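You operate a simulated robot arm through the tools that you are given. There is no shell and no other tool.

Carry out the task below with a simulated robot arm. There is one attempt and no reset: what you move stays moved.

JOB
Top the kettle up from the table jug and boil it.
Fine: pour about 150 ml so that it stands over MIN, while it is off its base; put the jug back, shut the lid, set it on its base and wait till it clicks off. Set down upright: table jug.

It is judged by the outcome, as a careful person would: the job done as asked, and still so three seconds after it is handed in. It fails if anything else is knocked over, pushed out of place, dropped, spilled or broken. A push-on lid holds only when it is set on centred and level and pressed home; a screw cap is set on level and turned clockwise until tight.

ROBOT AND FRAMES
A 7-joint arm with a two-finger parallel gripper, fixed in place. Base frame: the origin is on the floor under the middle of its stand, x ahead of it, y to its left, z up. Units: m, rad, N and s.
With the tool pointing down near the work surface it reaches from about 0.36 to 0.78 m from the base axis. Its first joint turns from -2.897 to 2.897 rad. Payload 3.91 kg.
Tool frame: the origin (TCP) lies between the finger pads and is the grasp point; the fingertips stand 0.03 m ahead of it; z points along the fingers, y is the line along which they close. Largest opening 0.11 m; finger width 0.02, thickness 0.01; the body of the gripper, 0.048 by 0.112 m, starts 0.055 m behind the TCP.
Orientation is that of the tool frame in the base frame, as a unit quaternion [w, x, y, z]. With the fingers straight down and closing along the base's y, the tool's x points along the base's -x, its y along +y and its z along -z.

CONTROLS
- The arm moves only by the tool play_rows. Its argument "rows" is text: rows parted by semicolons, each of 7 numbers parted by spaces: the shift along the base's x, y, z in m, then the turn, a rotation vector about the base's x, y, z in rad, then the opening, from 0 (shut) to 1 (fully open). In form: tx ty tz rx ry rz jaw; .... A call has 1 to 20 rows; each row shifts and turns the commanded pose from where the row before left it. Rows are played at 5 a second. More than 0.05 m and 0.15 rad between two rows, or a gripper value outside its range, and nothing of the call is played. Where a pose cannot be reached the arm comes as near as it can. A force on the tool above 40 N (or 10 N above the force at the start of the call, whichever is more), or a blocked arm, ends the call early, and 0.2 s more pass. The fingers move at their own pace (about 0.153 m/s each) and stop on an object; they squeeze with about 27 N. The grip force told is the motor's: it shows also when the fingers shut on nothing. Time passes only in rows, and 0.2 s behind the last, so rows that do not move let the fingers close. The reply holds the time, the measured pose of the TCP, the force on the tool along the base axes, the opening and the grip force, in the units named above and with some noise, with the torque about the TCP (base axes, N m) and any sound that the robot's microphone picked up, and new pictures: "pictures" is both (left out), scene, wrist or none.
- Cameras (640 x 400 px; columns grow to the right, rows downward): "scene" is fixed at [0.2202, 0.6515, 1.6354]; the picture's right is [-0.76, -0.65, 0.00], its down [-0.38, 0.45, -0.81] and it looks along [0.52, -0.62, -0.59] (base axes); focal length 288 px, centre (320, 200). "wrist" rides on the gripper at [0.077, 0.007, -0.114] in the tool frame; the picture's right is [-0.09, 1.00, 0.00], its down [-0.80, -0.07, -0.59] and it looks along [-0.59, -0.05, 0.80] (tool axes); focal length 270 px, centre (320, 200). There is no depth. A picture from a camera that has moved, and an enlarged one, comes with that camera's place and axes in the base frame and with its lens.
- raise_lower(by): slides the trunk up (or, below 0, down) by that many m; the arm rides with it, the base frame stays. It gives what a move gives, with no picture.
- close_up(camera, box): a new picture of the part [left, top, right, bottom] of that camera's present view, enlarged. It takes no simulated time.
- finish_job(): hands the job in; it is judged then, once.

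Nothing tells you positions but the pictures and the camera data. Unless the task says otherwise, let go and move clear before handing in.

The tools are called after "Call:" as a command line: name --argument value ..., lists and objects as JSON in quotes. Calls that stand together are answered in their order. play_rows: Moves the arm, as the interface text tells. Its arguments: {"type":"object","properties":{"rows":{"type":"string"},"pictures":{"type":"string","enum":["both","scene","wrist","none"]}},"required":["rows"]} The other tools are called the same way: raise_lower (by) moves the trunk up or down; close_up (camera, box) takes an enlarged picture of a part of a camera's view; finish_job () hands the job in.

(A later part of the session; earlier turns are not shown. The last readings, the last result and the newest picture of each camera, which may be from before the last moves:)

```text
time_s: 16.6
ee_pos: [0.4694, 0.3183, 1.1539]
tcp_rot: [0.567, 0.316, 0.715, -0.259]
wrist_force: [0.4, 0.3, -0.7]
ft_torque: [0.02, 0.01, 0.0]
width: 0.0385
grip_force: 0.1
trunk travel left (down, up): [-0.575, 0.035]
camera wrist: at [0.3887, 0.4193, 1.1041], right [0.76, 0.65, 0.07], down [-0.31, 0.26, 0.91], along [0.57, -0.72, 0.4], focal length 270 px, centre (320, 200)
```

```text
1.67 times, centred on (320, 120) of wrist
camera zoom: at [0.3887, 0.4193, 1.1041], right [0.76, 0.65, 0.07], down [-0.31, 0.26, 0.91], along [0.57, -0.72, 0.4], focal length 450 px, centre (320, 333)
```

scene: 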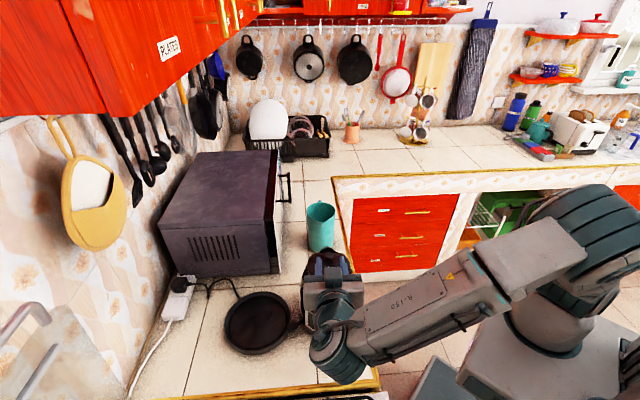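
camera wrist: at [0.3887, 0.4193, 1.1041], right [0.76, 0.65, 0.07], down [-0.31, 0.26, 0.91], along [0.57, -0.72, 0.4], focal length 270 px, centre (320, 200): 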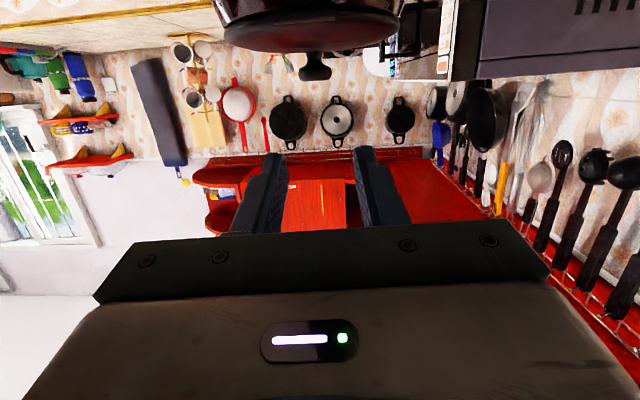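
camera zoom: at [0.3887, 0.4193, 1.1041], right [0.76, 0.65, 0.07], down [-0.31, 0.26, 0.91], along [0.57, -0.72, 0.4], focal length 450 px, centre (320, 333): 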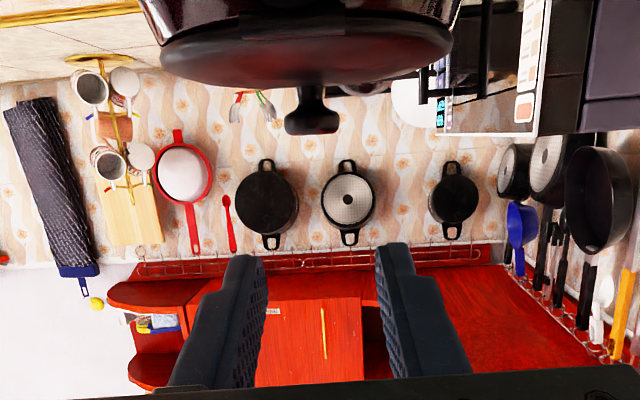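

The lid fell shut again, so it must be taken past upright before it will stay. I'll retrace the arc with the fingers open to get back around the knob.

Call:
play_rows --rows "0.00188 -0.00206 0.0008 0.0261 0.0231 0 0.45; 0.00457 -0.00517 0.0013 0.0654 0.0578 0 0.45; 0.00463 -0.00524 0.00069 0.0654 0.0578 0 0.45; 0.00465 -0.00526 0.00008 0.0654 0.0578 0 0.45; 0.00463 -0.00524 -0.00053 0.0654 0.0578 0 0.45; 0.00459 -0.0052 -0.00114 0.0654 0.0578 0 0.45; 0.0045 -0.00509 -0.00175 0.0654 0.0578 0 0.45; 0.00439 -0.00497 -0.00232 0.0654 0.0578 0 0.45; 0.00424 -0.00479 -0.0029 0.0654 0.0578 0 0.45; 0.00406 -0.00459 -0.00344 0.0654 0.0578 0 0.45; 0.00384 -0.00434 -0.00396 0.0654 0.0578 0 0.45; 0.00359 -0.00407 -0.00446 0.0654 0.0578 0 0.45; 0.00332 -0.00376 -0.00491 0.0654 0.0578 0 0.45; 0.00303 -0.00343 -0.00533 0.0654 0.0578 0 0.45; 0.00271 -0.00307 -0.0057 0.0654 0.0578 0 0.45; 0.00236 -0.00268 -0.00605 0.0654 0.0578 0 0.45; 0 0 0 0 0 0 0.45" --pictures "scene"

Call:
close_up --camera "wrist" --box '[220, 80, 420, 240]'

Call:
close_up --camera "scene" --box '[280, 230, 380, 360]'

```text
time_s: 20.2
ee_pos: [0.5315, 0.2485, 1.1143]
tcp_rot: [-0.001, 0.405, 0.914, 0.0]
wrist_force: [0.1, 0.1, 0.1]
ft_torque: [0.0, -0.02, 0.0]
width: 0.0493
grip_force: 0.0
trunk travel left (down, up): [-0.575, 0.035]
```

scene: 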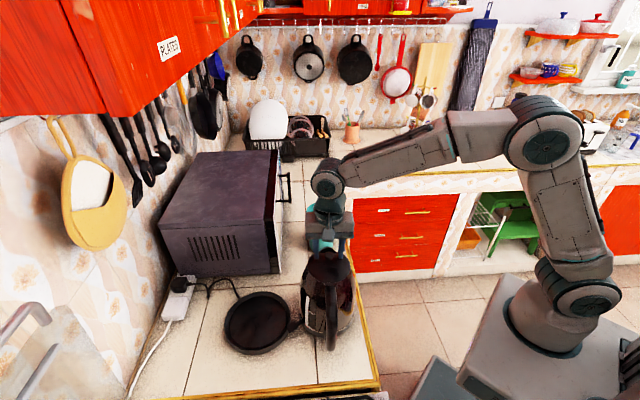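

```text
2.50 times, centred on (320, 160) of wrist
camera zoom: at [0.4842, 0.3113, 1.2283], right [0.8, 0.6, 0.0], down [0.49, -0.64, 0.59], along [0.36, -0.47, -0.8], focal length 676 px, centre (320, 300)
```

zoom: 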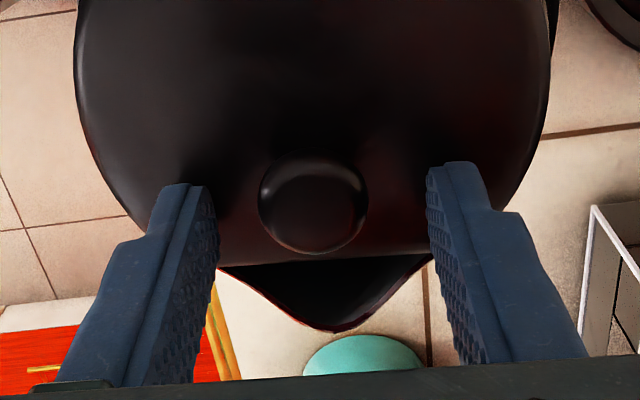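

```text
3.08 times, centred on (330, 295) of scene
camera zoom: at [0.2202, 0.6515, 1.6354], right [-0.76, -0.65, 0.0], down [-0.38, 0.45, -0.81], along [0.52, -0.62, -0.59], focal length 886 px, centre (289, -92)
```

zoom: 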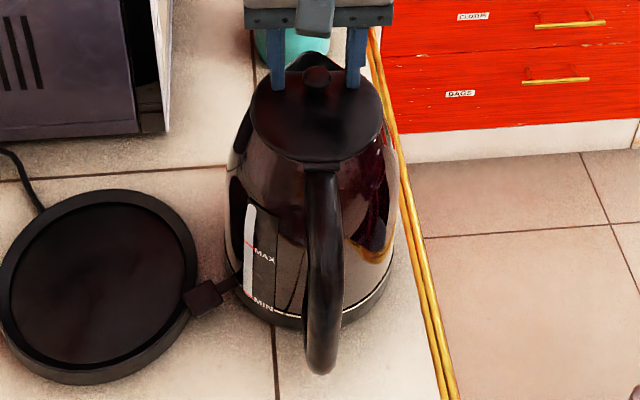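

The kettle got dragged a further few millimetres, so my arc was slightly off at the top end. I'll re-centre on the knob, grip, and read the starting load before turning again.

Call:
play_rows --rows "-0.0049 0.005 0 0 0 0 0.45; 0 0 0 0 0 0 0.45; 0 0 0 0 0 0 0.3; 0 0 0 0 0 0 0.15; 0 0 0 0 0 0 0; 0 0 0 0 0 0 0; 0 0 0 0 0 0 0" --pictures "none"

Call:
close_up --camera "wrist" --box '[220, 80, 420, 240]'

Call:
close_up --camera "wrist" --box '[260, 0, 380, 60]'

```text
time_s: 21.8
ee_pos: [0.5257, 0.2537, 1.1136]
tcp_rot: [0.0, 0.405, 0.914, 0.0]
wrist_force: [-1.4, -1.6, 0.7]
ft_torque: [-0.01, 0.02, -0.04]
width: 0.0226
grip_force: 26.7
trunk travel left (down, up): [-0.575, 0.035]
```

```text
2.50 times, centred on (320, 160) of wrist
camera zoom: at [0.4793, 0.3159, 1.2281], right [0.8, 0.6, 0.0], down [0.48, -0.64, 0.59], along [0.36, -0.47, -0.8], focal length 676 px, centre (320, 300)
```

zoom: 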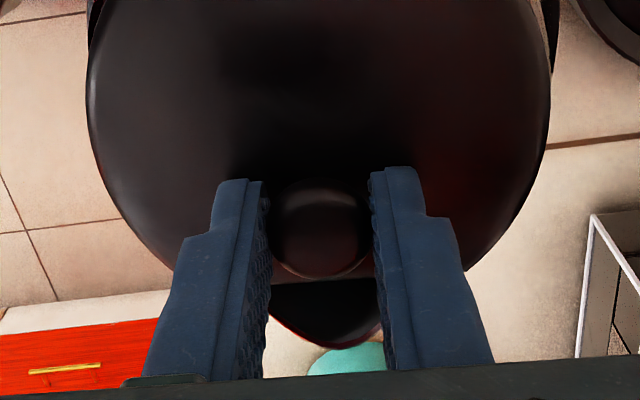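

```text
5.33 times, centred on (320, 30) of wrist
camera zoom: at [0.4793, 0.3159, 1.2281], right [0.8, 0.6, 0.0], down [0.48, -0.64, 0.59], along [0.36, -0.47, -0.8], focal length 1442 px, centre (320, 1107)
```

zoom: 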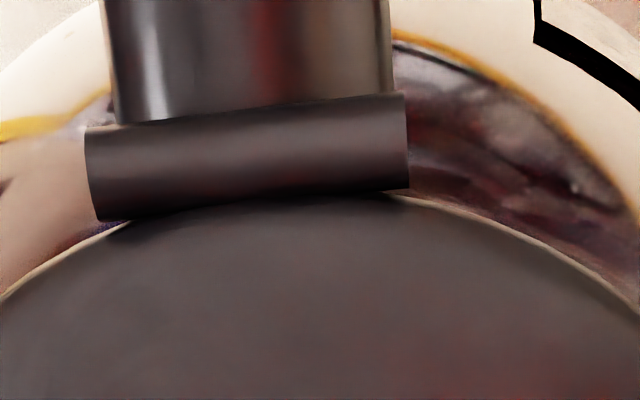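

Now the hinge barrel shows clearly behind the lid. I'll view it from the scene camera too, to fix its height.

Call:
close_up --camera "scene" --box '[305, 262, 345, 292]'

Call:
close_up --camera "wrist" --box '[220, 0, 420, 125]'

```text
13.33 times, centred on (325, 277) of scene
camera zoom: at [0.2202, 0.6515, 1.6354], right [-0.76, -0.65, 0.0], down [-0.38, 0.45, -0.81], along [0.52, -0.62, -0.59], focal length 3841 px, centre (253, -827)
```

zoom: 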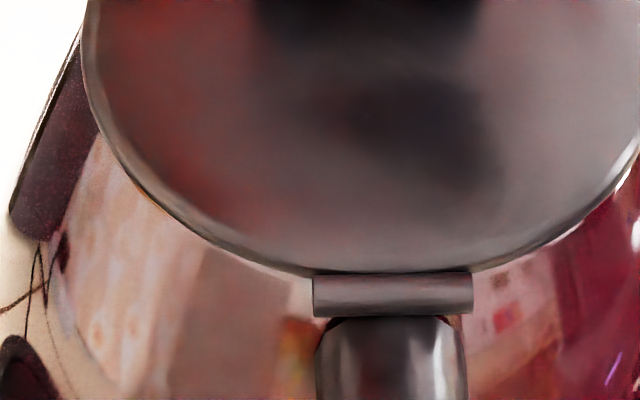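

```text
3.20 times, centred on (320, 62) of wrist
camera zoom: at [0.4793, 0.3159, 1.2281], right [0.8, 0.6, 0.0], down [0.48, -0.64, 0.59], along [0.36, -0.47, -0.8], focal length 865 px, centre (320, 640)
```

zoom: 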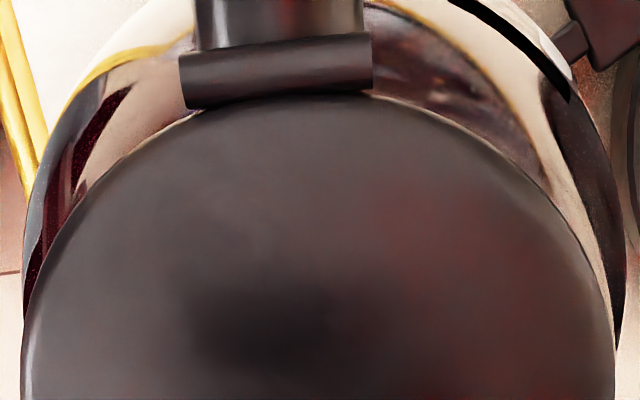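

The hinge barrel works out to about 0.069 m behind the grip point and at height about 1.078. I'll turn the lid again about this better centre, reading the load in stages.

Call:
play_rows --rows "-0.00219 0.00248 0.00588 -0.0654 -0.0578 0 0; -0.00253 0.00286 0.00557 -0.0654 -0.0578 0 0; -0.00283 0.00321 0.00522 -0.0654 -0.0578 0 0; -0.00312 0.00354 0.00483 -0.0654 -0.0578 0 0; -0.0034 0.00384 0.00438 -0.0654 -0.0578 0 0; 0 0 0 0 0 0 0" --pictures "none"

Call:
close_up --camera "scene" --box '[280, 210, 380, 360]'

```text
time_s: 23.2
ee_pos: [0.5114, 0.2692, 1.1395]
tcp_rot: [0.198, 0.395, 0.892, -0.09]
wrist_force: [-1.4, -2.7, -0.7]
ft_torque: [-0.16, -0.12, -0.09]
width: 0.0231
grip_force: 26.6
trunk travel left (down, up): [-0.575, 0.035]
```

```text
2.67 times, centred on (330, 285) of scene
camera zoom: at [0.2202, 0.6515, 1.6354], right [-0.76, -0.65, 0.0], down [-0.38, 0.45, -0.81], along [0.52, -0.62, -0.59], focal length 768 px, centre (293, -27)
```

zoom: 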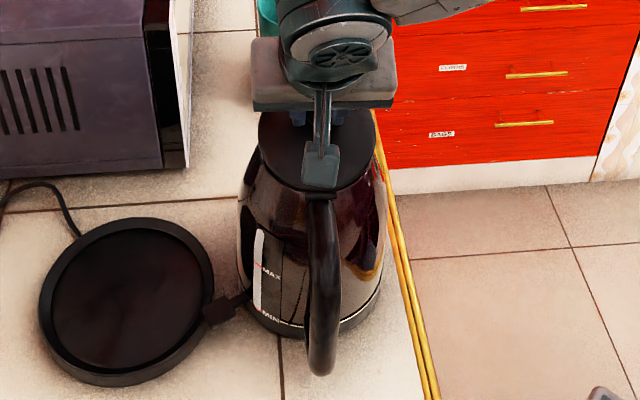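

The kettle is staying put. I'll continue to 50°.

Call:
play_rows --rows "-0.00363 0.00411 0.00393 -0.0654 -0.0578 0 0; -0.00385 0.00435 0.00344 -0.0654 -0.0578 0 0; -0.00403 0.00456 0.00292 -0.0654 -0.0578 0 0; -0.00418 0.00473 0.00237 -0.0654 -0.0578 0 0; -0.0043 0.00487 0.00182 -0.0654 -0.0578 0 0; 0 0 0 0 0 0 0" --pictures "none"

Call:
close_up --camera "scene" --box '[280, 210, 380, 360]'

```text
time_s: 24.6
ee_pos: [0.492, 0.2919, 1.1544]
tcp_rot: [0.384, 0.368, 0.828, -0.178]
wrist_force: [-0.8, -2.5, 0.2]
ft_torque: [-0.13, -0.11, -0.12]
width: 0.0229
grip_force: 27.0
trunk travel left (down, up): [-0.575, 0.035]
```

```text
2.67 times, centred on (330, 285) of scene
camera zoom: at [0.2202, 0.6515, 1.6354], right [-0.76, -0.65, 0.0], down [-0.38, 0.45, -0.81], along [0.52, -0.62, -0.59], focal length 768 px, centre (293, -27)
```

zoom: 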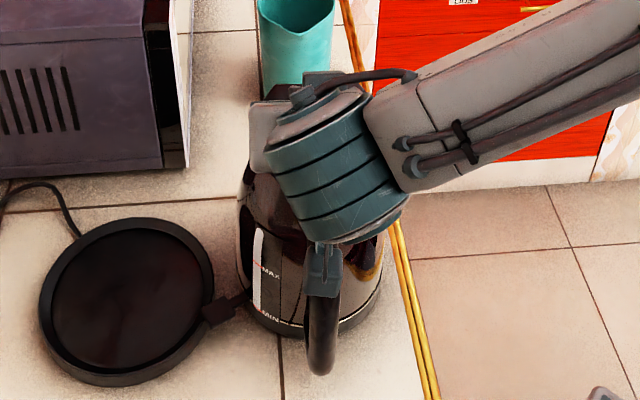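

Still steady. On to 70°, then in small steps.

Call:
play_rows --rows "-0.0044 0.00497 0.00124 -0.0654 -0.0578 0 0; -0.00444 0.00503 0.00065 -0.0654 -0.0578 0 0; -0.00448 0.00506 0.00007 -0.0654 -0.0578 0 0; -0.00445 0.00503 -0.00051 -0.0654 -0.0578 0 0; 0 0 0 0 0 0 0" --pictures "none"

Call:
play_rows --rows "-0.00441 0.00499 -0.0011 -0.0654 -0.0578 0 0; 0 0 0 0 0 0 0" --pictures "none"

Call:
close_up --camera "scene" --box '[280, 210, 380, 360]'

Call:
close_up --camera "wrist" --box '[160, 0, 480, 200]'

```text
time_s: 25.8
ee_pos: [0.4735, 0.3138, 1.1559]
tcp_rot: [0.521, 0.332, 0.749, -0.239]
wrist_force: [0.4, -0.6, 0.2]
ft_torque: [0.02, 0.08, 0.04]
width: 0.0229
grip_force: 27.0
trunk travel left (down, up): [-0.575, 0.035]
```

```text
time_s: 26.4
ee_pos: [0.47, 0.3181, 1.1534]
tcp_rot: [0.553, 0.322, 0.725, -0.254]
wrist_force: [0.1, -1.0, 0.1]
ft_torque: [0.03, 0.09, 0.03]
width: 0.0229
grip_force: 26.9
trunk travel left (down, up): [-0.575, 0.035]
```

```text
2.67 times, centred on (330, 285) of scene
camera zoom: at [0.2202, 0.6515, 1.6354], right [-0.76, -0.65, 0.0], down [-0.38, 0.45, -0.81], along [0.52, -0.62, -0.59], focal length 768 px, centre (293, -27)
```

zoom: 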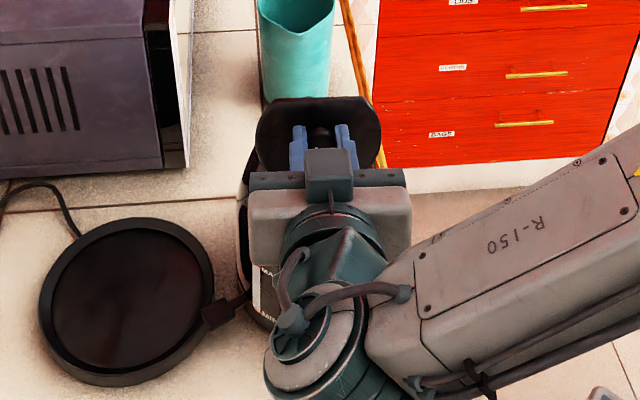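

```text
2.00 times, centred on (320, 100) of wrist
camera zoom: at [0.3873, 0.4208, 1.109], right [0.76, 0.65, 0.07], down [-0.29, 0.23, 0.93], along [0.58, -0.73, 0.37], focal length 541 px, centre (320, 400)
```

zoom: 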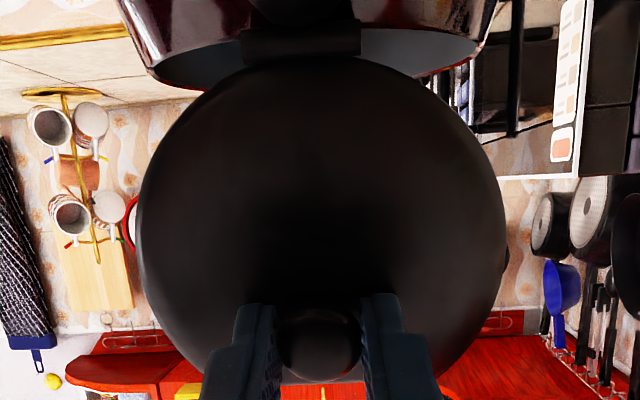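

At 75° the load is now nearly nil, so there was no stop before, only a poor arc. I'll continue in small steps past upright.

Call:
play_rows --rows "-0.00433 0.0049 -0.00168 -0.0654 -0.0578 0 0; 0 0 0 0 0 0 0" --pictures "none"

Call:
play_rows --rows "-0.00422 0.00477 -0.00225 -0.0654 -0.0578 0 0; 0 0 0 0 0 0 0" --pictures "none"

Call:
close_up --camera "scene" --box '[280, 210, 380, 360]'

Call:
close_up --camera "wrist" --box '[160, 0, 480, 200]'

```text
time_s: 27.0
ee_pos: [0.4649, 0.3222, 1.1516]
tcp_rot: [0.584, 0.311, 0.7, -0.269]
wrist_force: [0.4, -1.6, -0.4]
ft_torque: [0.09, 0.12, 0.1]
width: 0.0228
grip_force: 26.9
trunk travel left (down, up): [-0.575, 0.035]
```

```text
time_s: 27.6
ee_pos: [0.4614, 0.3272, 1.15]
tcp_rot: [0.614, 0.3, 0.673, -0.282]
wrist_force: [-2.1, -0.7, -5.2]
ft_torque: [0.42, 0.38, 0.02]
width: 0.0229
grip_force: 27.3
trunk travel left (down, up): [-0.575, 0.035]
```

```text
2.67 times, centred on (330, 285) of scene
camera zoom: at [0.2202, 0.6515, 1.6354], right [-0.76, -0.65, 0.0], down [-0.38, 0.45, -0.81], along [0.52, -0.62, -0.59], focal length 768 px, centre (293, -27)
```

zoom: 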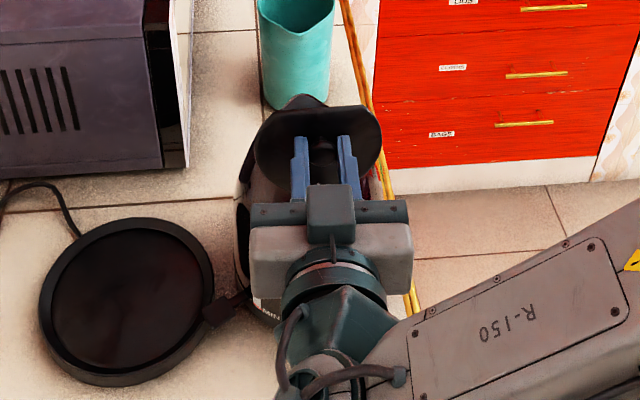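

```text
2.00 times, centred on (320, 100) of wrist
camera zoom: at [0.3855, 0.4223, 1.0833], right [0.75, 0.66, 0.08], down [-0.39, 0.35, 0.85], along [0.53, -0.67, 0.52], focal length 541 px, centre (320, 400)
```

zoom: 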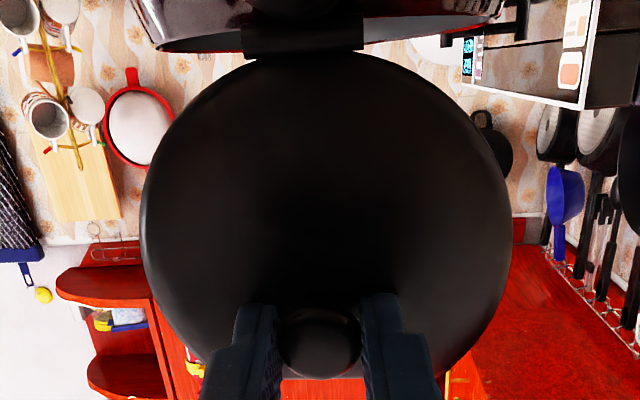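

At 85° the load jumps (5 N, 0.57 N m): that is a real stop at a bit over 80°. I'll ease back to just touching it and then loosen the fingers in tiny steps to see if the lid rests there.

Call:
play_rows --rows "0.00127 -0.00143 0.0007 0.0196 0.0173 0 0; 0 0 0 0 0 0 0" --pictures "none"

Call:
play_rows --rows "0 0 0 0 0 0 0.22; 0 0 0 0 0 0 0.23"

Call:
close_up --camera "scene" --box '[280, 210, 380, 360]'

```text
time_s: 28.2
ee_pos: [0.4629, 0.3245, 1.1508]
tcp_rot: [0.605, 0.304, 0.682, -0.278]
wrist_force: [-0.4, -2.4, -4.5]
ft_torque: [0.01, -0.01, -0.24]
width: 0.0227
grip_force: 27.1
trunk travel left (down, up): [-0.575, 0.035]
```

```text
time_s: 28.8
ee_pos: [0.4615, 0.3258, 1.1512]
tcp_rot: [0.606, 0.302, 0.682, -0.277]
wrist_force: [-2.3, -1.4, 1.5]
ft_torque: [0.0, -0.02, -0.03]
width: 0.0262
grip_force: 1.2
trunk travel left (down, up): [-0.575, 0.035]
camera wrist: at [0.385, 0.422, 1.0876], right [0.75, 0.65, 0.08], down [-0.38, 0.33, 0.86], along [0.54, -0.68, 0.5], focal length 270 px, centre (320, 200)
```

scene: 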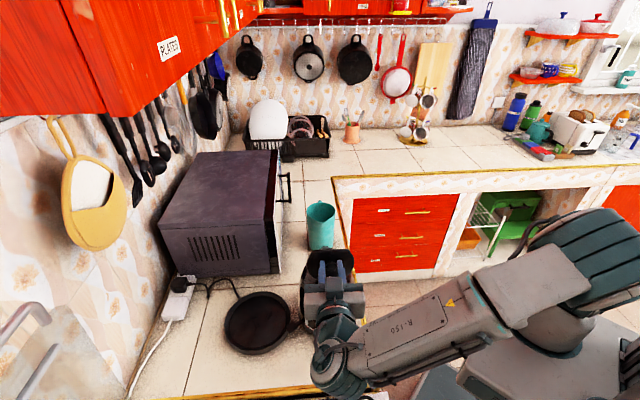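
wrist: 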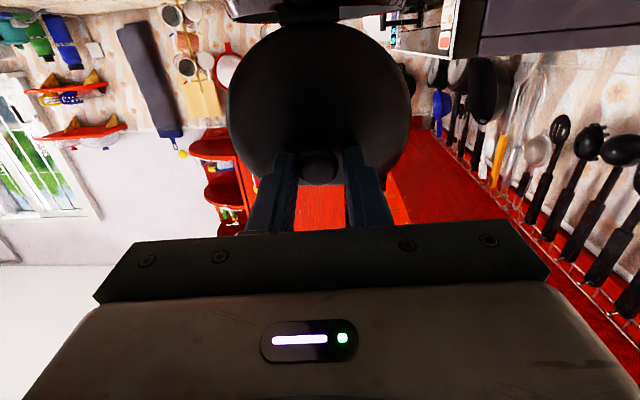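

```text
2.67 times, centred on (330, 285) of scene
camera zoom: at [0.2202, 0.6515, 1.6354], right [-0.76, -0.65, 0.0], down [-0.38, 0.45, -0.81], along [0.52, -0.62, -0.59], focal length 768 px, centre (293, -27)
```

zoom: 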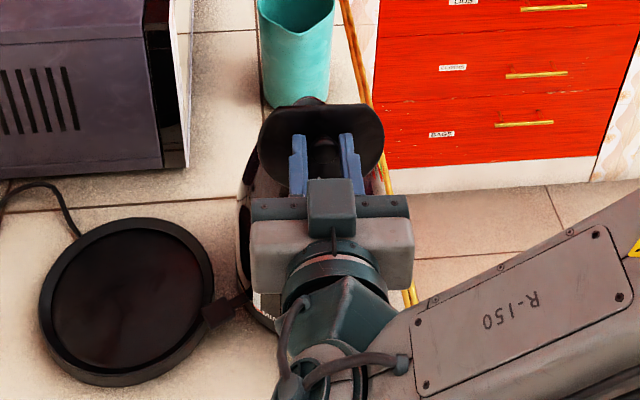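

With the fingers just loosened the lid is still standing. I'll open a little more and watch.

Call:
play_rows --rows "0 0 0 0 0 0 0.25; 0 0 0 0 0 0 0.27; 0 0 0 0 0 0 0.3; 0 0 0 0 0 0 0.3" --pictures "none"

Call:
close_up --camera "scene" --box '[280, 210, 380, 360]'

Call:
close_up --camera "wrist" --box '[160, 0, 480, 200]'

```text
time_s: 29.8
ee_pos: [0.4622, 0.3256, 1.1507]
tcp_rot: [0.606, 0.303, 0.681, -0.278]
wrist_force: [0.1, 0.2, -0.1]
ft_torque: [-0.01, 0.01, -0.01]
width: 0.0328
grip_force: 0.0
trunk travel left (down, up): [-0.575, 0.035]
```

```text
2.67 times, centred on (330, 285) of scene
camera zoom: at [0.2202, 0.6515, 1.6354], right [-0.76, -0.65, 0.0], down [-0.38, 0.45, -0.81], along [0.52, -0.62, -0.59], focal length 768 px, centre (293, -27)
```

zoom: 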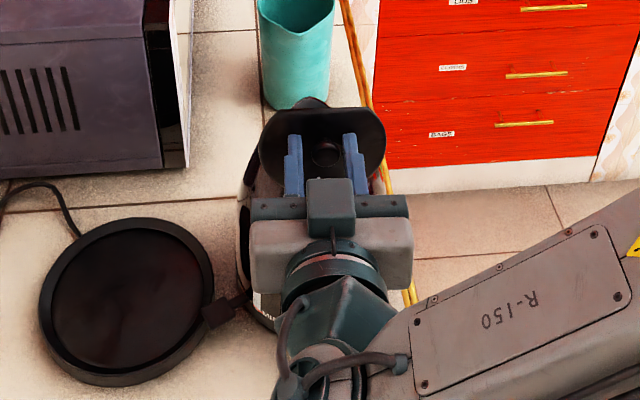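

```text
2.00 times, centred on (320, 100) of wrist
camera zoom: at [0.3856, 0.4218, 1.0872], right [0.75, 0.65, 0.08], down [-0.38, 0.33, 0.86], along [0.54, -0.68, 0.5], focal length 541 px, centre (320, 400)
```

zoom: 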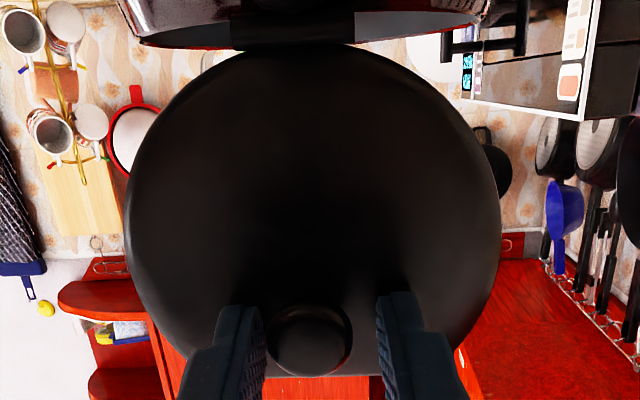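

The lid stands open by itself with no load on the hand. I'll open wider, back straight away from the knob, and look.

Call:
play_rows --rows "0 0 0 0 0 0 0.4; 0 0 0 0 0 0 0.5; -0.013 0.0149 0.0022 0 0 0 0.5; -0.02 0.0224 0.0033 0 0 0 0.5; -0.0197 0.0224 0.0033 0 0 0 0.5; -0.0197 0.0224 0.0033 0 0 0 0.5; 0 0 0 0 0 0 0.5"

Call:
close_up --camera "wrist" --box '[160, 0, 480, 200]'

Call:
close_up --camera "scene" --box '[280, 210, 380, 360]'

```text
time_s: 31.4
ee_pos: [0.3898, 0.4081, 1.1637]
tcp_rot: [0.605, 0.303, 0.682, -0.278]
wrist_force: [-0.8, 0.4, 0.3]
ft_torque: [0.0, 0.02, 0.02]
width: 0.0551
grip_force: 0.1
trunk travel left (down, up): [-0.575, 0.035]
camera wrist: at [0.3133, 0.5044, 1.0995], right [0.75, 0.65, 0.08], down [-0.38, 0.33, 0.86], along [0.54, -0.68, 0.5], focal length 270 px, centre (320, 200)
```

scene: 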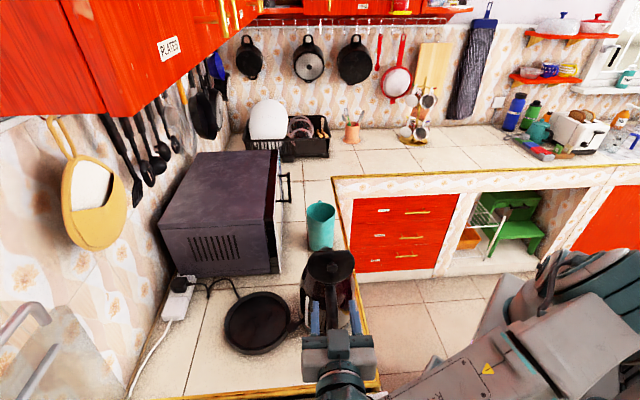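
wrist: 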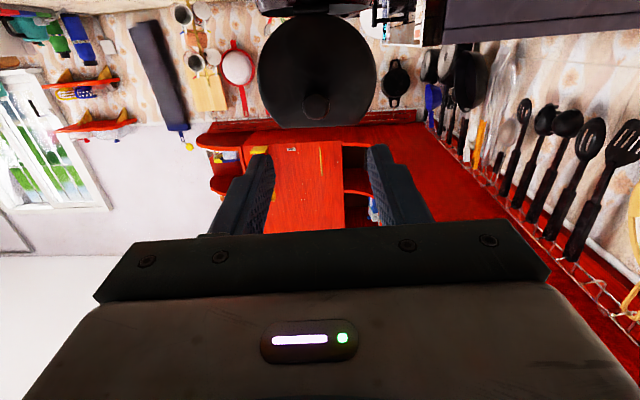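

```text
2.00 times, centred on (320, 100) of wrist
camera zoom: at [0.3133, 0.5044, 1.0995], right [0.75, 0.65, 0.08], down [-0.38, 0.33, 0.86], along [0.54, -0.68, 0.5], focal length 541 px, centre (320, 400)
```

zoom: 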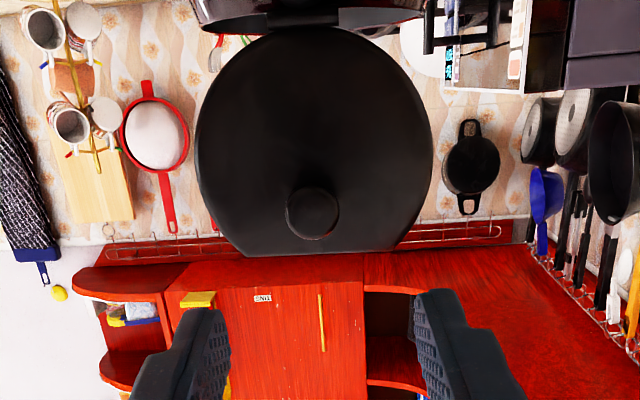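

```text
2.67 times, centred on (330, 285) of scene
camera zoom: at [0.2202, 0.6515, 1.6354], right [-0.76, -0.65, 0.0], down [-0.38, 0.45, -0.81], along [0.52, -0.62, -0.59], focal length 768 px, centre (293, -27)
```

zoom: 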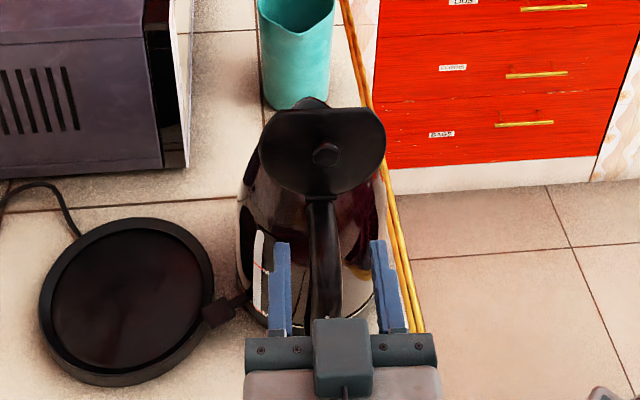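

The lid is up and the hand is clear. Now I'll rise, turn the tool back to point down, and swing over towards the jug for a better look at its handle.

Call:
play_rows --rows "-0.005 0.005 0.04 0 0 0 0.5; 0 0 0.04 0.1079 0.0953 0 0.5; 0 0 0.03 0.1079 0.0953 0 0.5; 0.01 -0.03 0.02 0.1079 0.0953 0 0.5; 0.01 -0.04 0.02 0.1079 0.0953 0 0.5; 0.01 -0.045 0.01 0.1079 0.0953 0 0.5; 0.01 -0.045 0.01 0.1079 0.0953 0 0.5; 0.01 -0.045 0 0.1079 0.0953 0 0.7; 0.01 -0.045 0 0.1079 0.0953 0 0.8; 0.01 -0.045 0 0.1079 0.0953 0 1; 0.01 -0.045 0 0.1079 0.0953 0 1; 0 0 0 0 0 0 1"

```text
time_s: 34.0
ee_pos: [0.4656, 0.0732, 1.3334]
tcp_rot: [0.008, 0.405, 0.914, -0.003]
wrist_force: [-1.7, -0.3, 0.0]
ft_torque: [0.01, 0.02, -0.01]
width: 0.1099
grip_force: 0.2
trunk travel left (down, up): [-0.575, 0.035]
camera wrist: at [0.4171, 0.1374, 1.4467], right [0.8, 0.6, 0.0], down [0.48, -0.63, 0.61], along [0.37, -0.48, -0.79], focal length 270 px, centre (320, 200)
```

scene: 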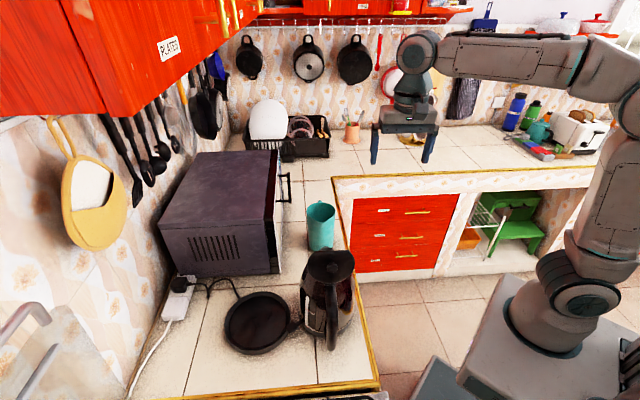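
wrist: 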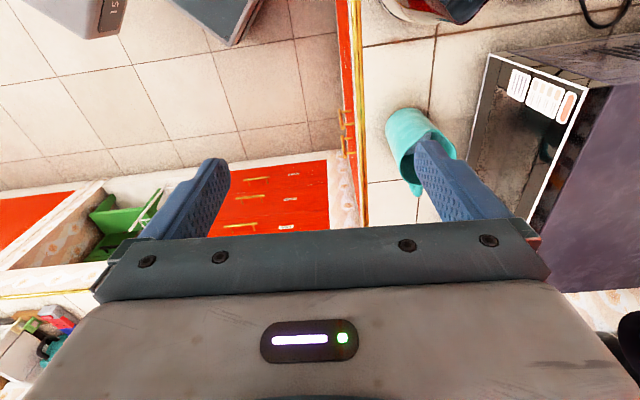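

Next I'll yaw the tool so the fingers close along the jug's spout–handle line and pitch up, so that I can see the jug from the robot's side.

Call:
play_rows --rows "0.0075 -0.0142 -0.008 0 0 0.1476 1; 0.0075 -0.0142 -0.008 0 0 0.1476 1; 0.0075 -0.0142 -0.008 0 0 0.1476 1; 0.0075 -0.0142 -0.008 0 0 0.1476 1; 0.0075 -0.0142 -0.008 0 0 0.1476 1; 0.0075 -0.0142 -0.008 0 0 0.1476 1; 0.0075 -0.0142 -0.008 0 0 0.1476 1; 0.0075 -0.0142 -0.008 0 0 0.1476 1; 0.0075 -0.0142 -0.008 0 0 0.1476 1; 0.0075 -0.0142 -0.008 0 0 0.1476 1; 0.0075 -0.0142 -0.008 0 0 0.1476 1; 0 0 -0.03 0.0925 -0.0925 0 1; 0 0 -0.03 0.0925 -0.0925 0 1; 0 0 -0.03 0.0925 -0.0925 0 1; 0 0 -0.03 0.0925 -0.0925 0 1; 0 0 -0.03 0.0925 -0.0925 0 1; 0 0 -0.03 0.0925 -0.0925 0 1; 0 0 0 0 0 0 1"

```text
time_s: 37.8
ee_pos: [0.5474, -0.0817, 1.0648]
tcp_rot: [0.363, -0.353, 0.849, 0.149]
wrist_force: [-1.0, 0.2, 0.6]
ft_torque: [0.04, 0.05, 0.02]
width: 0.1099
grip_force: 0.0
trunk travel left (down, up): [-0.575, 0.035]
camera wrist: at [0.4465, -0.1732, 1.0891], right [-0.66, 0.75, 0.06], down [0.14, 0.04, 0.99], along [0.74, 0.66, -0.13], focal length 270 px, centre (320, 200)
```

scene: 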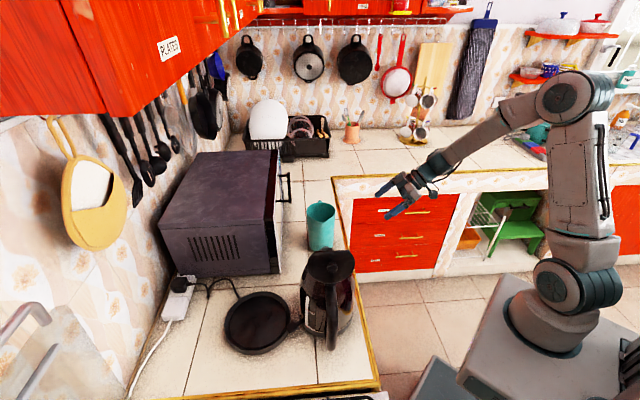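
wrist: 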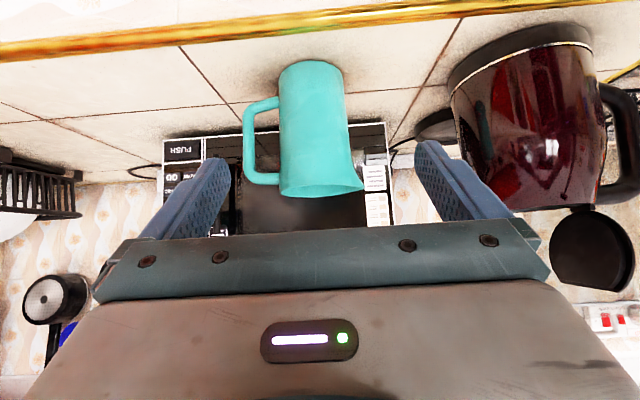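

This gives a good (upside-down) side view of the jug, with its handle, and of the open kettle. I'll enlarge it.

Call:
close_up --camera "wrist" --box '[220, 40, 390, 210]'

Call:
close_up --camera "wrist" --box '[400, 0, 640, 300]'

```text
2.35 times, centred on (305, 125) of wrist
camera zoom: at [0.4465, -0.1732, 1.0891], right [-0.66, 0.75, 0.06], down [0.14, 0.04, 0.99], along [0.74, 0.66, -0.13], focal length 636 px, centre (355, 376)
```

zoom: 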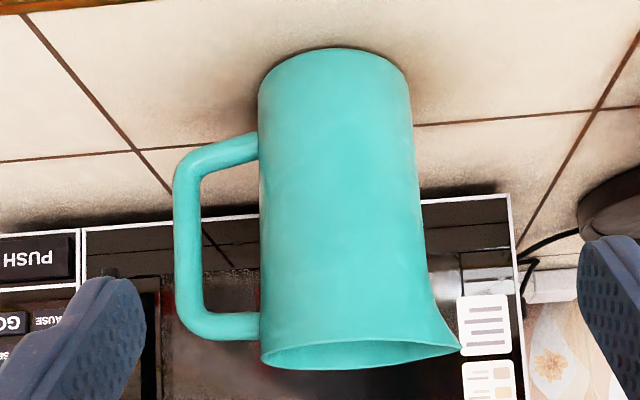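

```text
1.33 times, centred on (520, 150) of wrist
camera zoom: at [0.4465, -0.1732, 1.0891], right [-0.66, 0.75, 0.06], down [0.14, 0.04, 0.99], along [0.74, 0.66, -0.13], focal length 360 px, centre (53, 267)
```

zoom: 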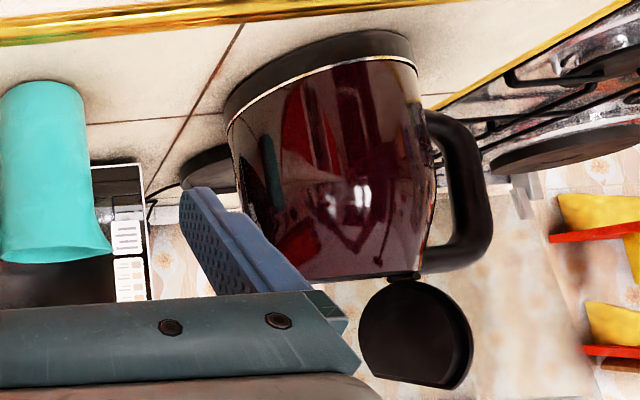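

The handle loop is large: about 0.03 m gap, spanning heights 0.92–1.00, so one finger can pass through it. I put the jug axis at about (0.712, 0.065), counter at about 0.87, rim at 1.03. I'll line up in front of it with the tool tilted down about 20°.

Call:
play_rows --rows "0.0196 0.015 -0.0158 0.0731 -0.0731 0 1; 0.0196 0.015 -0.0158 0.0731 -0.0731 0 1; 0.0196 0.015 -0.0158 0.0731 -0.0731 0 1; 0.0198 0.015 -0.0159 0.0732 -0.0732 0 1; 0 0 0 0 0 0 1"

Call:
close_up --camera "wrist" --box '[180, 0, 460, 220]'

Call:
close_up --camera "scene" --box '[270, 150, 430, 260]'

```text
time_s: 39.0
ee_pos: [0.6272, -0.0226, 1.0028]
tcp_rot: [0.529, -0.315, 0.757, 0.218]
wrist_force: [0.2, -0.2, -0.2]
ft_torque: [0.0, -0.02, -0.02]
width: 0.11
grip_force: 0.1
trunk travel left (down, up): [-0.575, 0.035]
camera wrist: at [0.5267, -0.1126, 0.9696], right [-0.68, 0.73, 0.08], down [-0.15, -0.25, 0.96], along [0.71, 0.64, 0.28], focal length 270 px, centre (320, 200)
```

scene: 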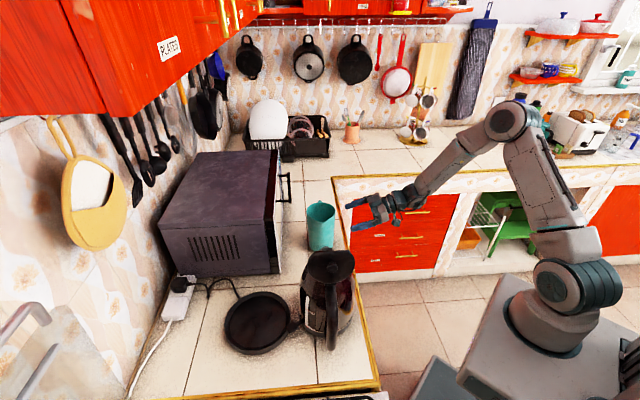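
wrist: 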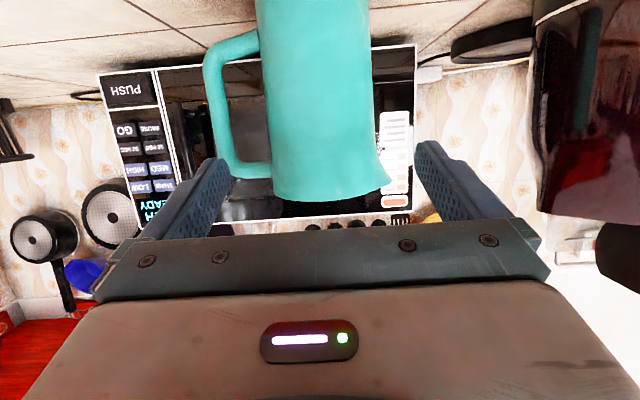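

```text
1.82 times, centred on (320, 110) of wrist
camera zoom: at [0.5267, -0.1126, 0.9696], right [-0.68, 0.73, 0.08], down [-0.15, -0.25, 0.96], along [0.71, 0.64, 0.28], focal length 491 px, centre (320, 364)
```

zoom: 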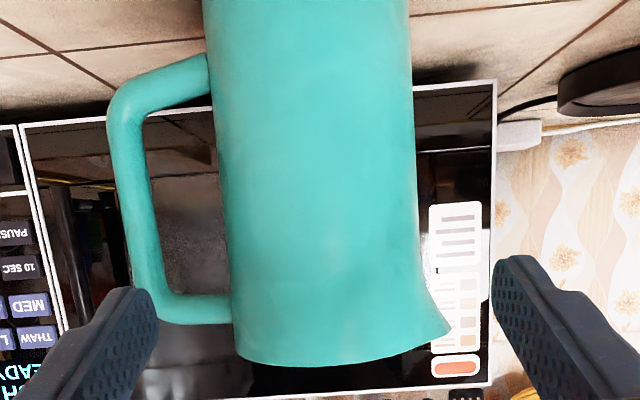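

```text
3.64 times, centred on (350, 205) of scene
camera zoom: at [0.2202, 0.6515, 1.6354], right [-0.76, -0.65, 0.0], down [-0.38, 0.45, -0.81], along [0.52, -0.62, -0.59], focal length 1048 px, centre (211, 182)
```

zoom: 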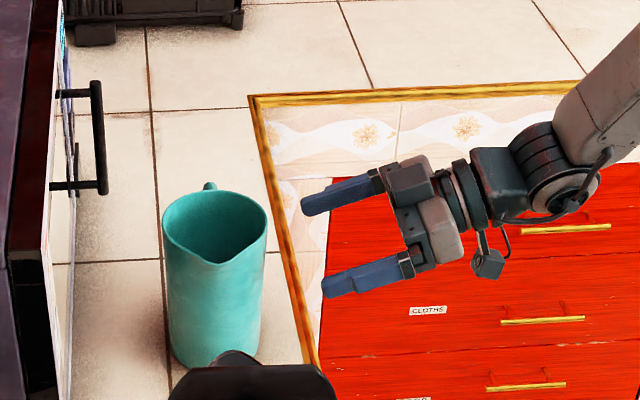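

The tool axis passes through the jug's centre and the left finger is lined up with the middle of the handle loop. I'll advance along the tool axis.

Call:
play_rows --rows "0.0172 0.0172 -0.0089 0 0 0 1; 0.0172 0.0172 -0.0089 0 0 0 1; 0.0172 0.0172 -0.0089 0 0 0 1; 0 0 0 0 0 0 1"

Call:
close_up --camera "wrist" --box '[180, 0, 460, 220]'

Call:
close_up --camera "scene" --box '[270, 150, 430, 260]'

```text
time_s: 40.0
ee_pos: [0.6783, 0.0288, 0.9757]
tcp_rot: [0.528, -0.315, 0.758, 0.218]
wrist_force: [0.4, -0.8, -1.3]
ft_torque: [-0.01, 0.01, 0.01]
width: 0.1099
grip_force: 0.0
trunk travel left (down, up): [-0.575, 0.035]
camera wrist: at [0.5783, -0.0615, 0.9428], right [-0.68, 0.73, 0.08], down [-0.15, -0.25, 0.96], along [0.71, 0.64, 0.28], focal length 270 px, centre (320, 200)
```

scene: 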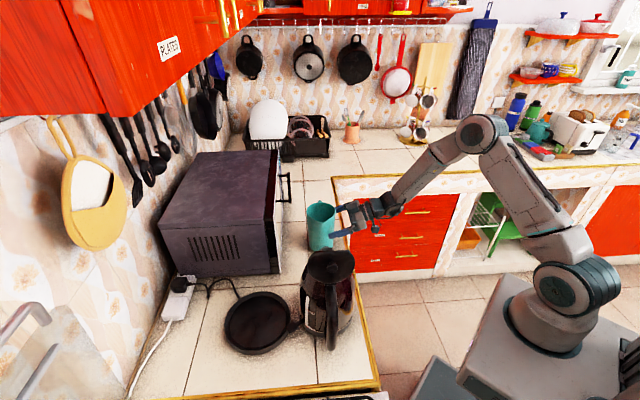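
wrist: 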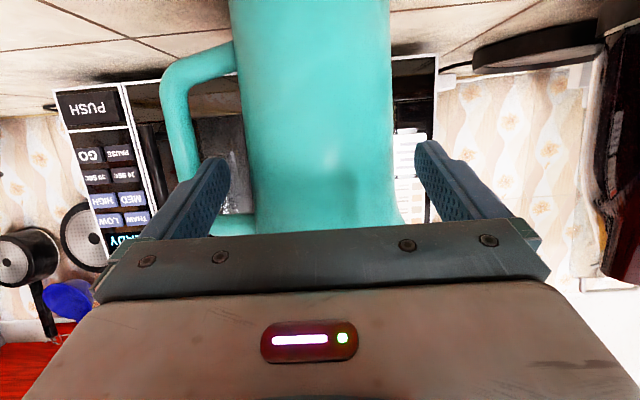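

```text
1.82 times, centred on (320, 110) of wrist
camera zoom: at [0.5783, -0.0615, 0.9428], right [-0.68, 0.73, 0.08], down [-0.15, -0.25, 0.96], along [0.71, 0.64, 0.28], focal length 491 px, centre (320, 364)
```

zoom: 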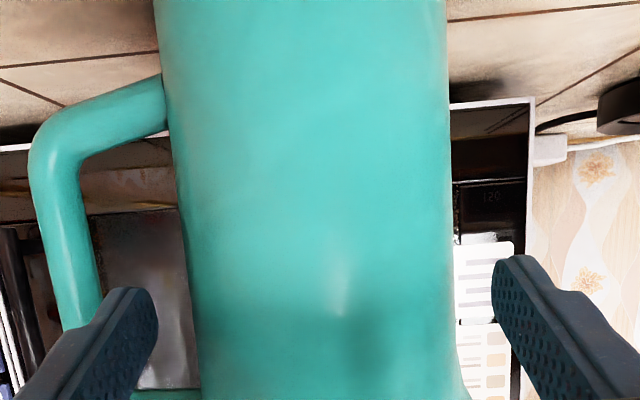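

```text
3.64 times, centred on (350, 205) of scene
camera zoom: at [0.2202, 0.6515, 1.6354], right [-0.76, -0.65, 0.0], down [-0.38, 0.45, -0.81], along [0.52, -0.62, -0.59], focal length 1048 px, centre (211, 182)
```

zoom: 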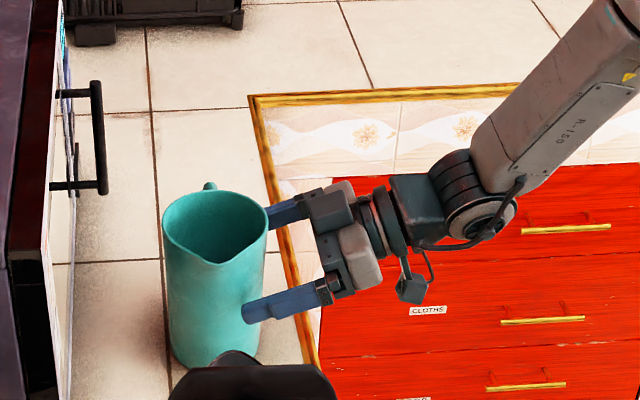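

Both fingers have room on each side: about 7 mm to the body, 10 mm to the handle. I'll advance the last 5 cm.

Call:
play_rows --rows "0.0115 0.0115 -0.006 0 0 0 1; 0.0115 0.0115 -0.006 0 0 0 1; 0.0115 0.0115 -0.006 0 0 0 1; 0 0 0 0 0 0 1"

Call:
close_up --camera "wrist" --box '[180, 0, 460, 220]'

Call:
close_up --camera "scene" --box '[270, 150, 430, 260]'

```text
time_s: 41.0
ee_pos: [0.7119, 0.0631, 0.9574]
tcp_rot: [0.529, -0.315, 0.757, 0.218]
wrist_force: [-0.6, -1.1, 0.5]
ft_torque: [0.04, -0.05, 0.01]
width: 0.1101
grip_force: 0.0
trunk travel left (down, up): [-0.575, 0.035]
camera wrist: at [0.6128, -0.0269, 0.925], right [-0.68, 0.73, 0.08], down [-0.15, -0.25, 0.96], along [0.71, 0.64, 0.28], focal length 270 px, centre (320, 200)
```

scene: 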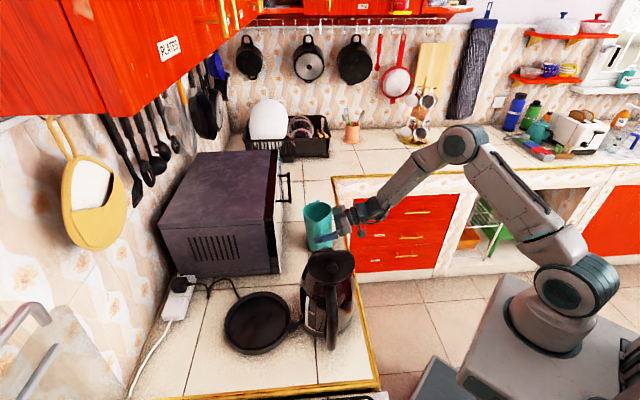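
wrist: 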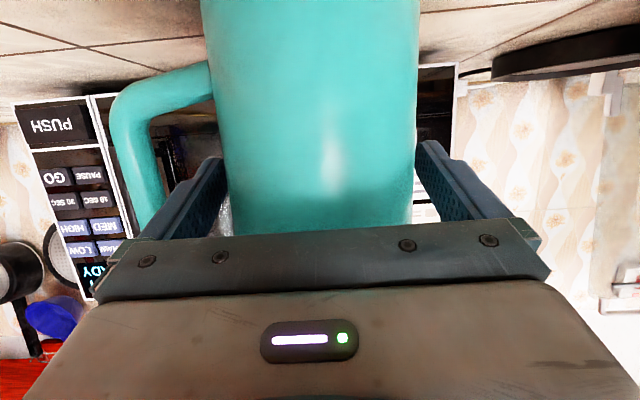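

```text
1.82 times, centred on (320, 110) of wrist
camera zoom: at [0.6128, -0.0269, 0.925], right [-0.68, 0.73, 0.08], down [-0.15, -0.25, 0.96], along [0.71, 0.64, 0.28], focal length 491 px, centre (320, 364)
```

zoom: 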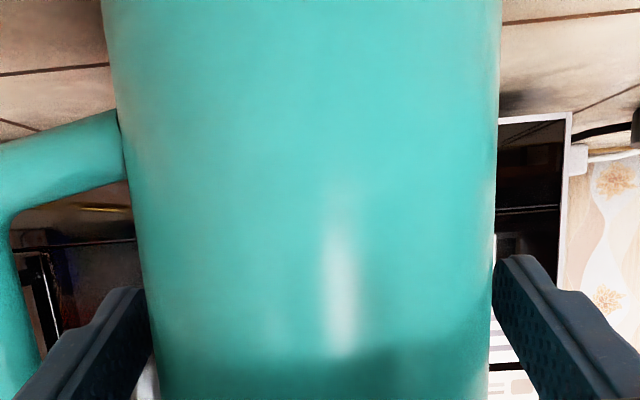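

```text
3.64 times, centred on (350, 205) of scene
camera zoom: at [0.2202, 0.6515, 1.6354], right [-0.76, -0.65, 0.0], down [-0.38, 0.45, -0.81], along [0.52, -0.62, -0.59], focal length 1048 px, centre (211, 182)
```

zoom: 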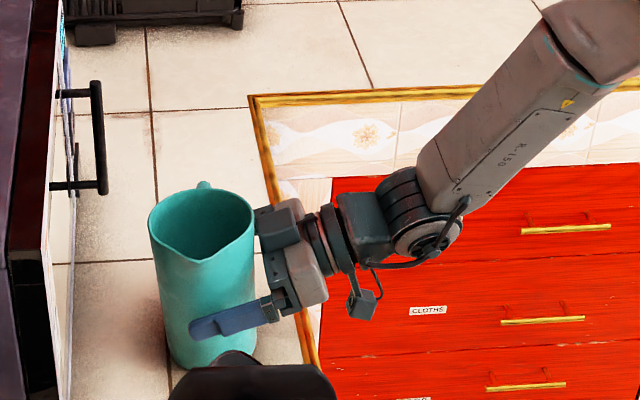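

The palm's upper edge touched the jug and has tipped it slightly (the rim moved, the bottom did not). I'll back off about 15 mm so that it stands flat again.

Call:
play_rows --rows "-0.0033 -0.0033 0.0017 0 0 0 1; -0.0033 -0.0033 0.0017 0 0 0 1; -0.0033 -0.0033 0.0017 0 0 0 1; 0 0 0 0 0 0 1" --pictures "none"

Call:
close_up --camera "scene" --box '[270, 150, 430, 260]'

Call:
close_up --camera "wrist" --box '[180, 0, 460, 220]'

```text
time_s: 42.0
ee_pos: [0.7022, 0.0532, 0.9628]
tcp_rot: [0.529, -0.315, 0.757, 0.217]
wrist_force: [0.5, 0.7, 0.7]
ft_torque: [-0.01, 0.02, -0.01]
width: 0.1103
grip_force: 0.0
trunk travel left (down, up): [-0.575, 0.035]
```

```text
3.64 times, centred on (350, 205) of scene
camera zoom: at [0.2202, 0.6515, 1.6354], right [-0.76, -0.65, 0.0], down [-0.38, 0.45, -0.81], along [0.52, -0.62, -0.59], focal length 1048 px, centre (211, 182)
```

zoom: 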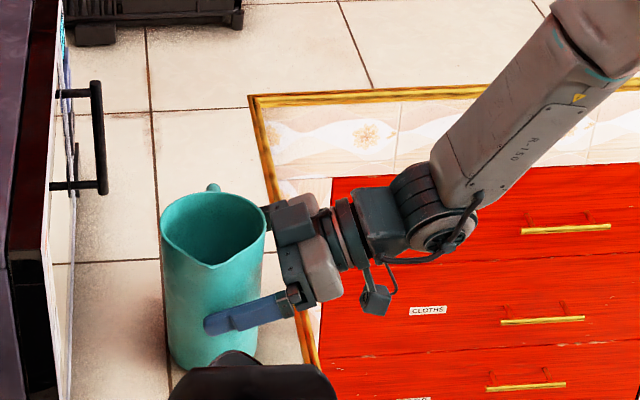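

```text
1.82 times, centred on (320, 110) of wrist
camera zoom: at [0.6033, -0.0368, 0.9301], right [-0.68, 0.73, 0.08], down [-0.15, -0.25, 0.96], along [0.71, 0.64, 0.28], focal length 491 px, centre (320, 364)
```

zoom: 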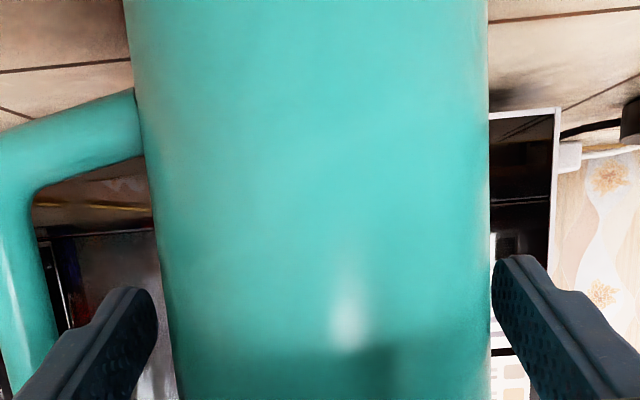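

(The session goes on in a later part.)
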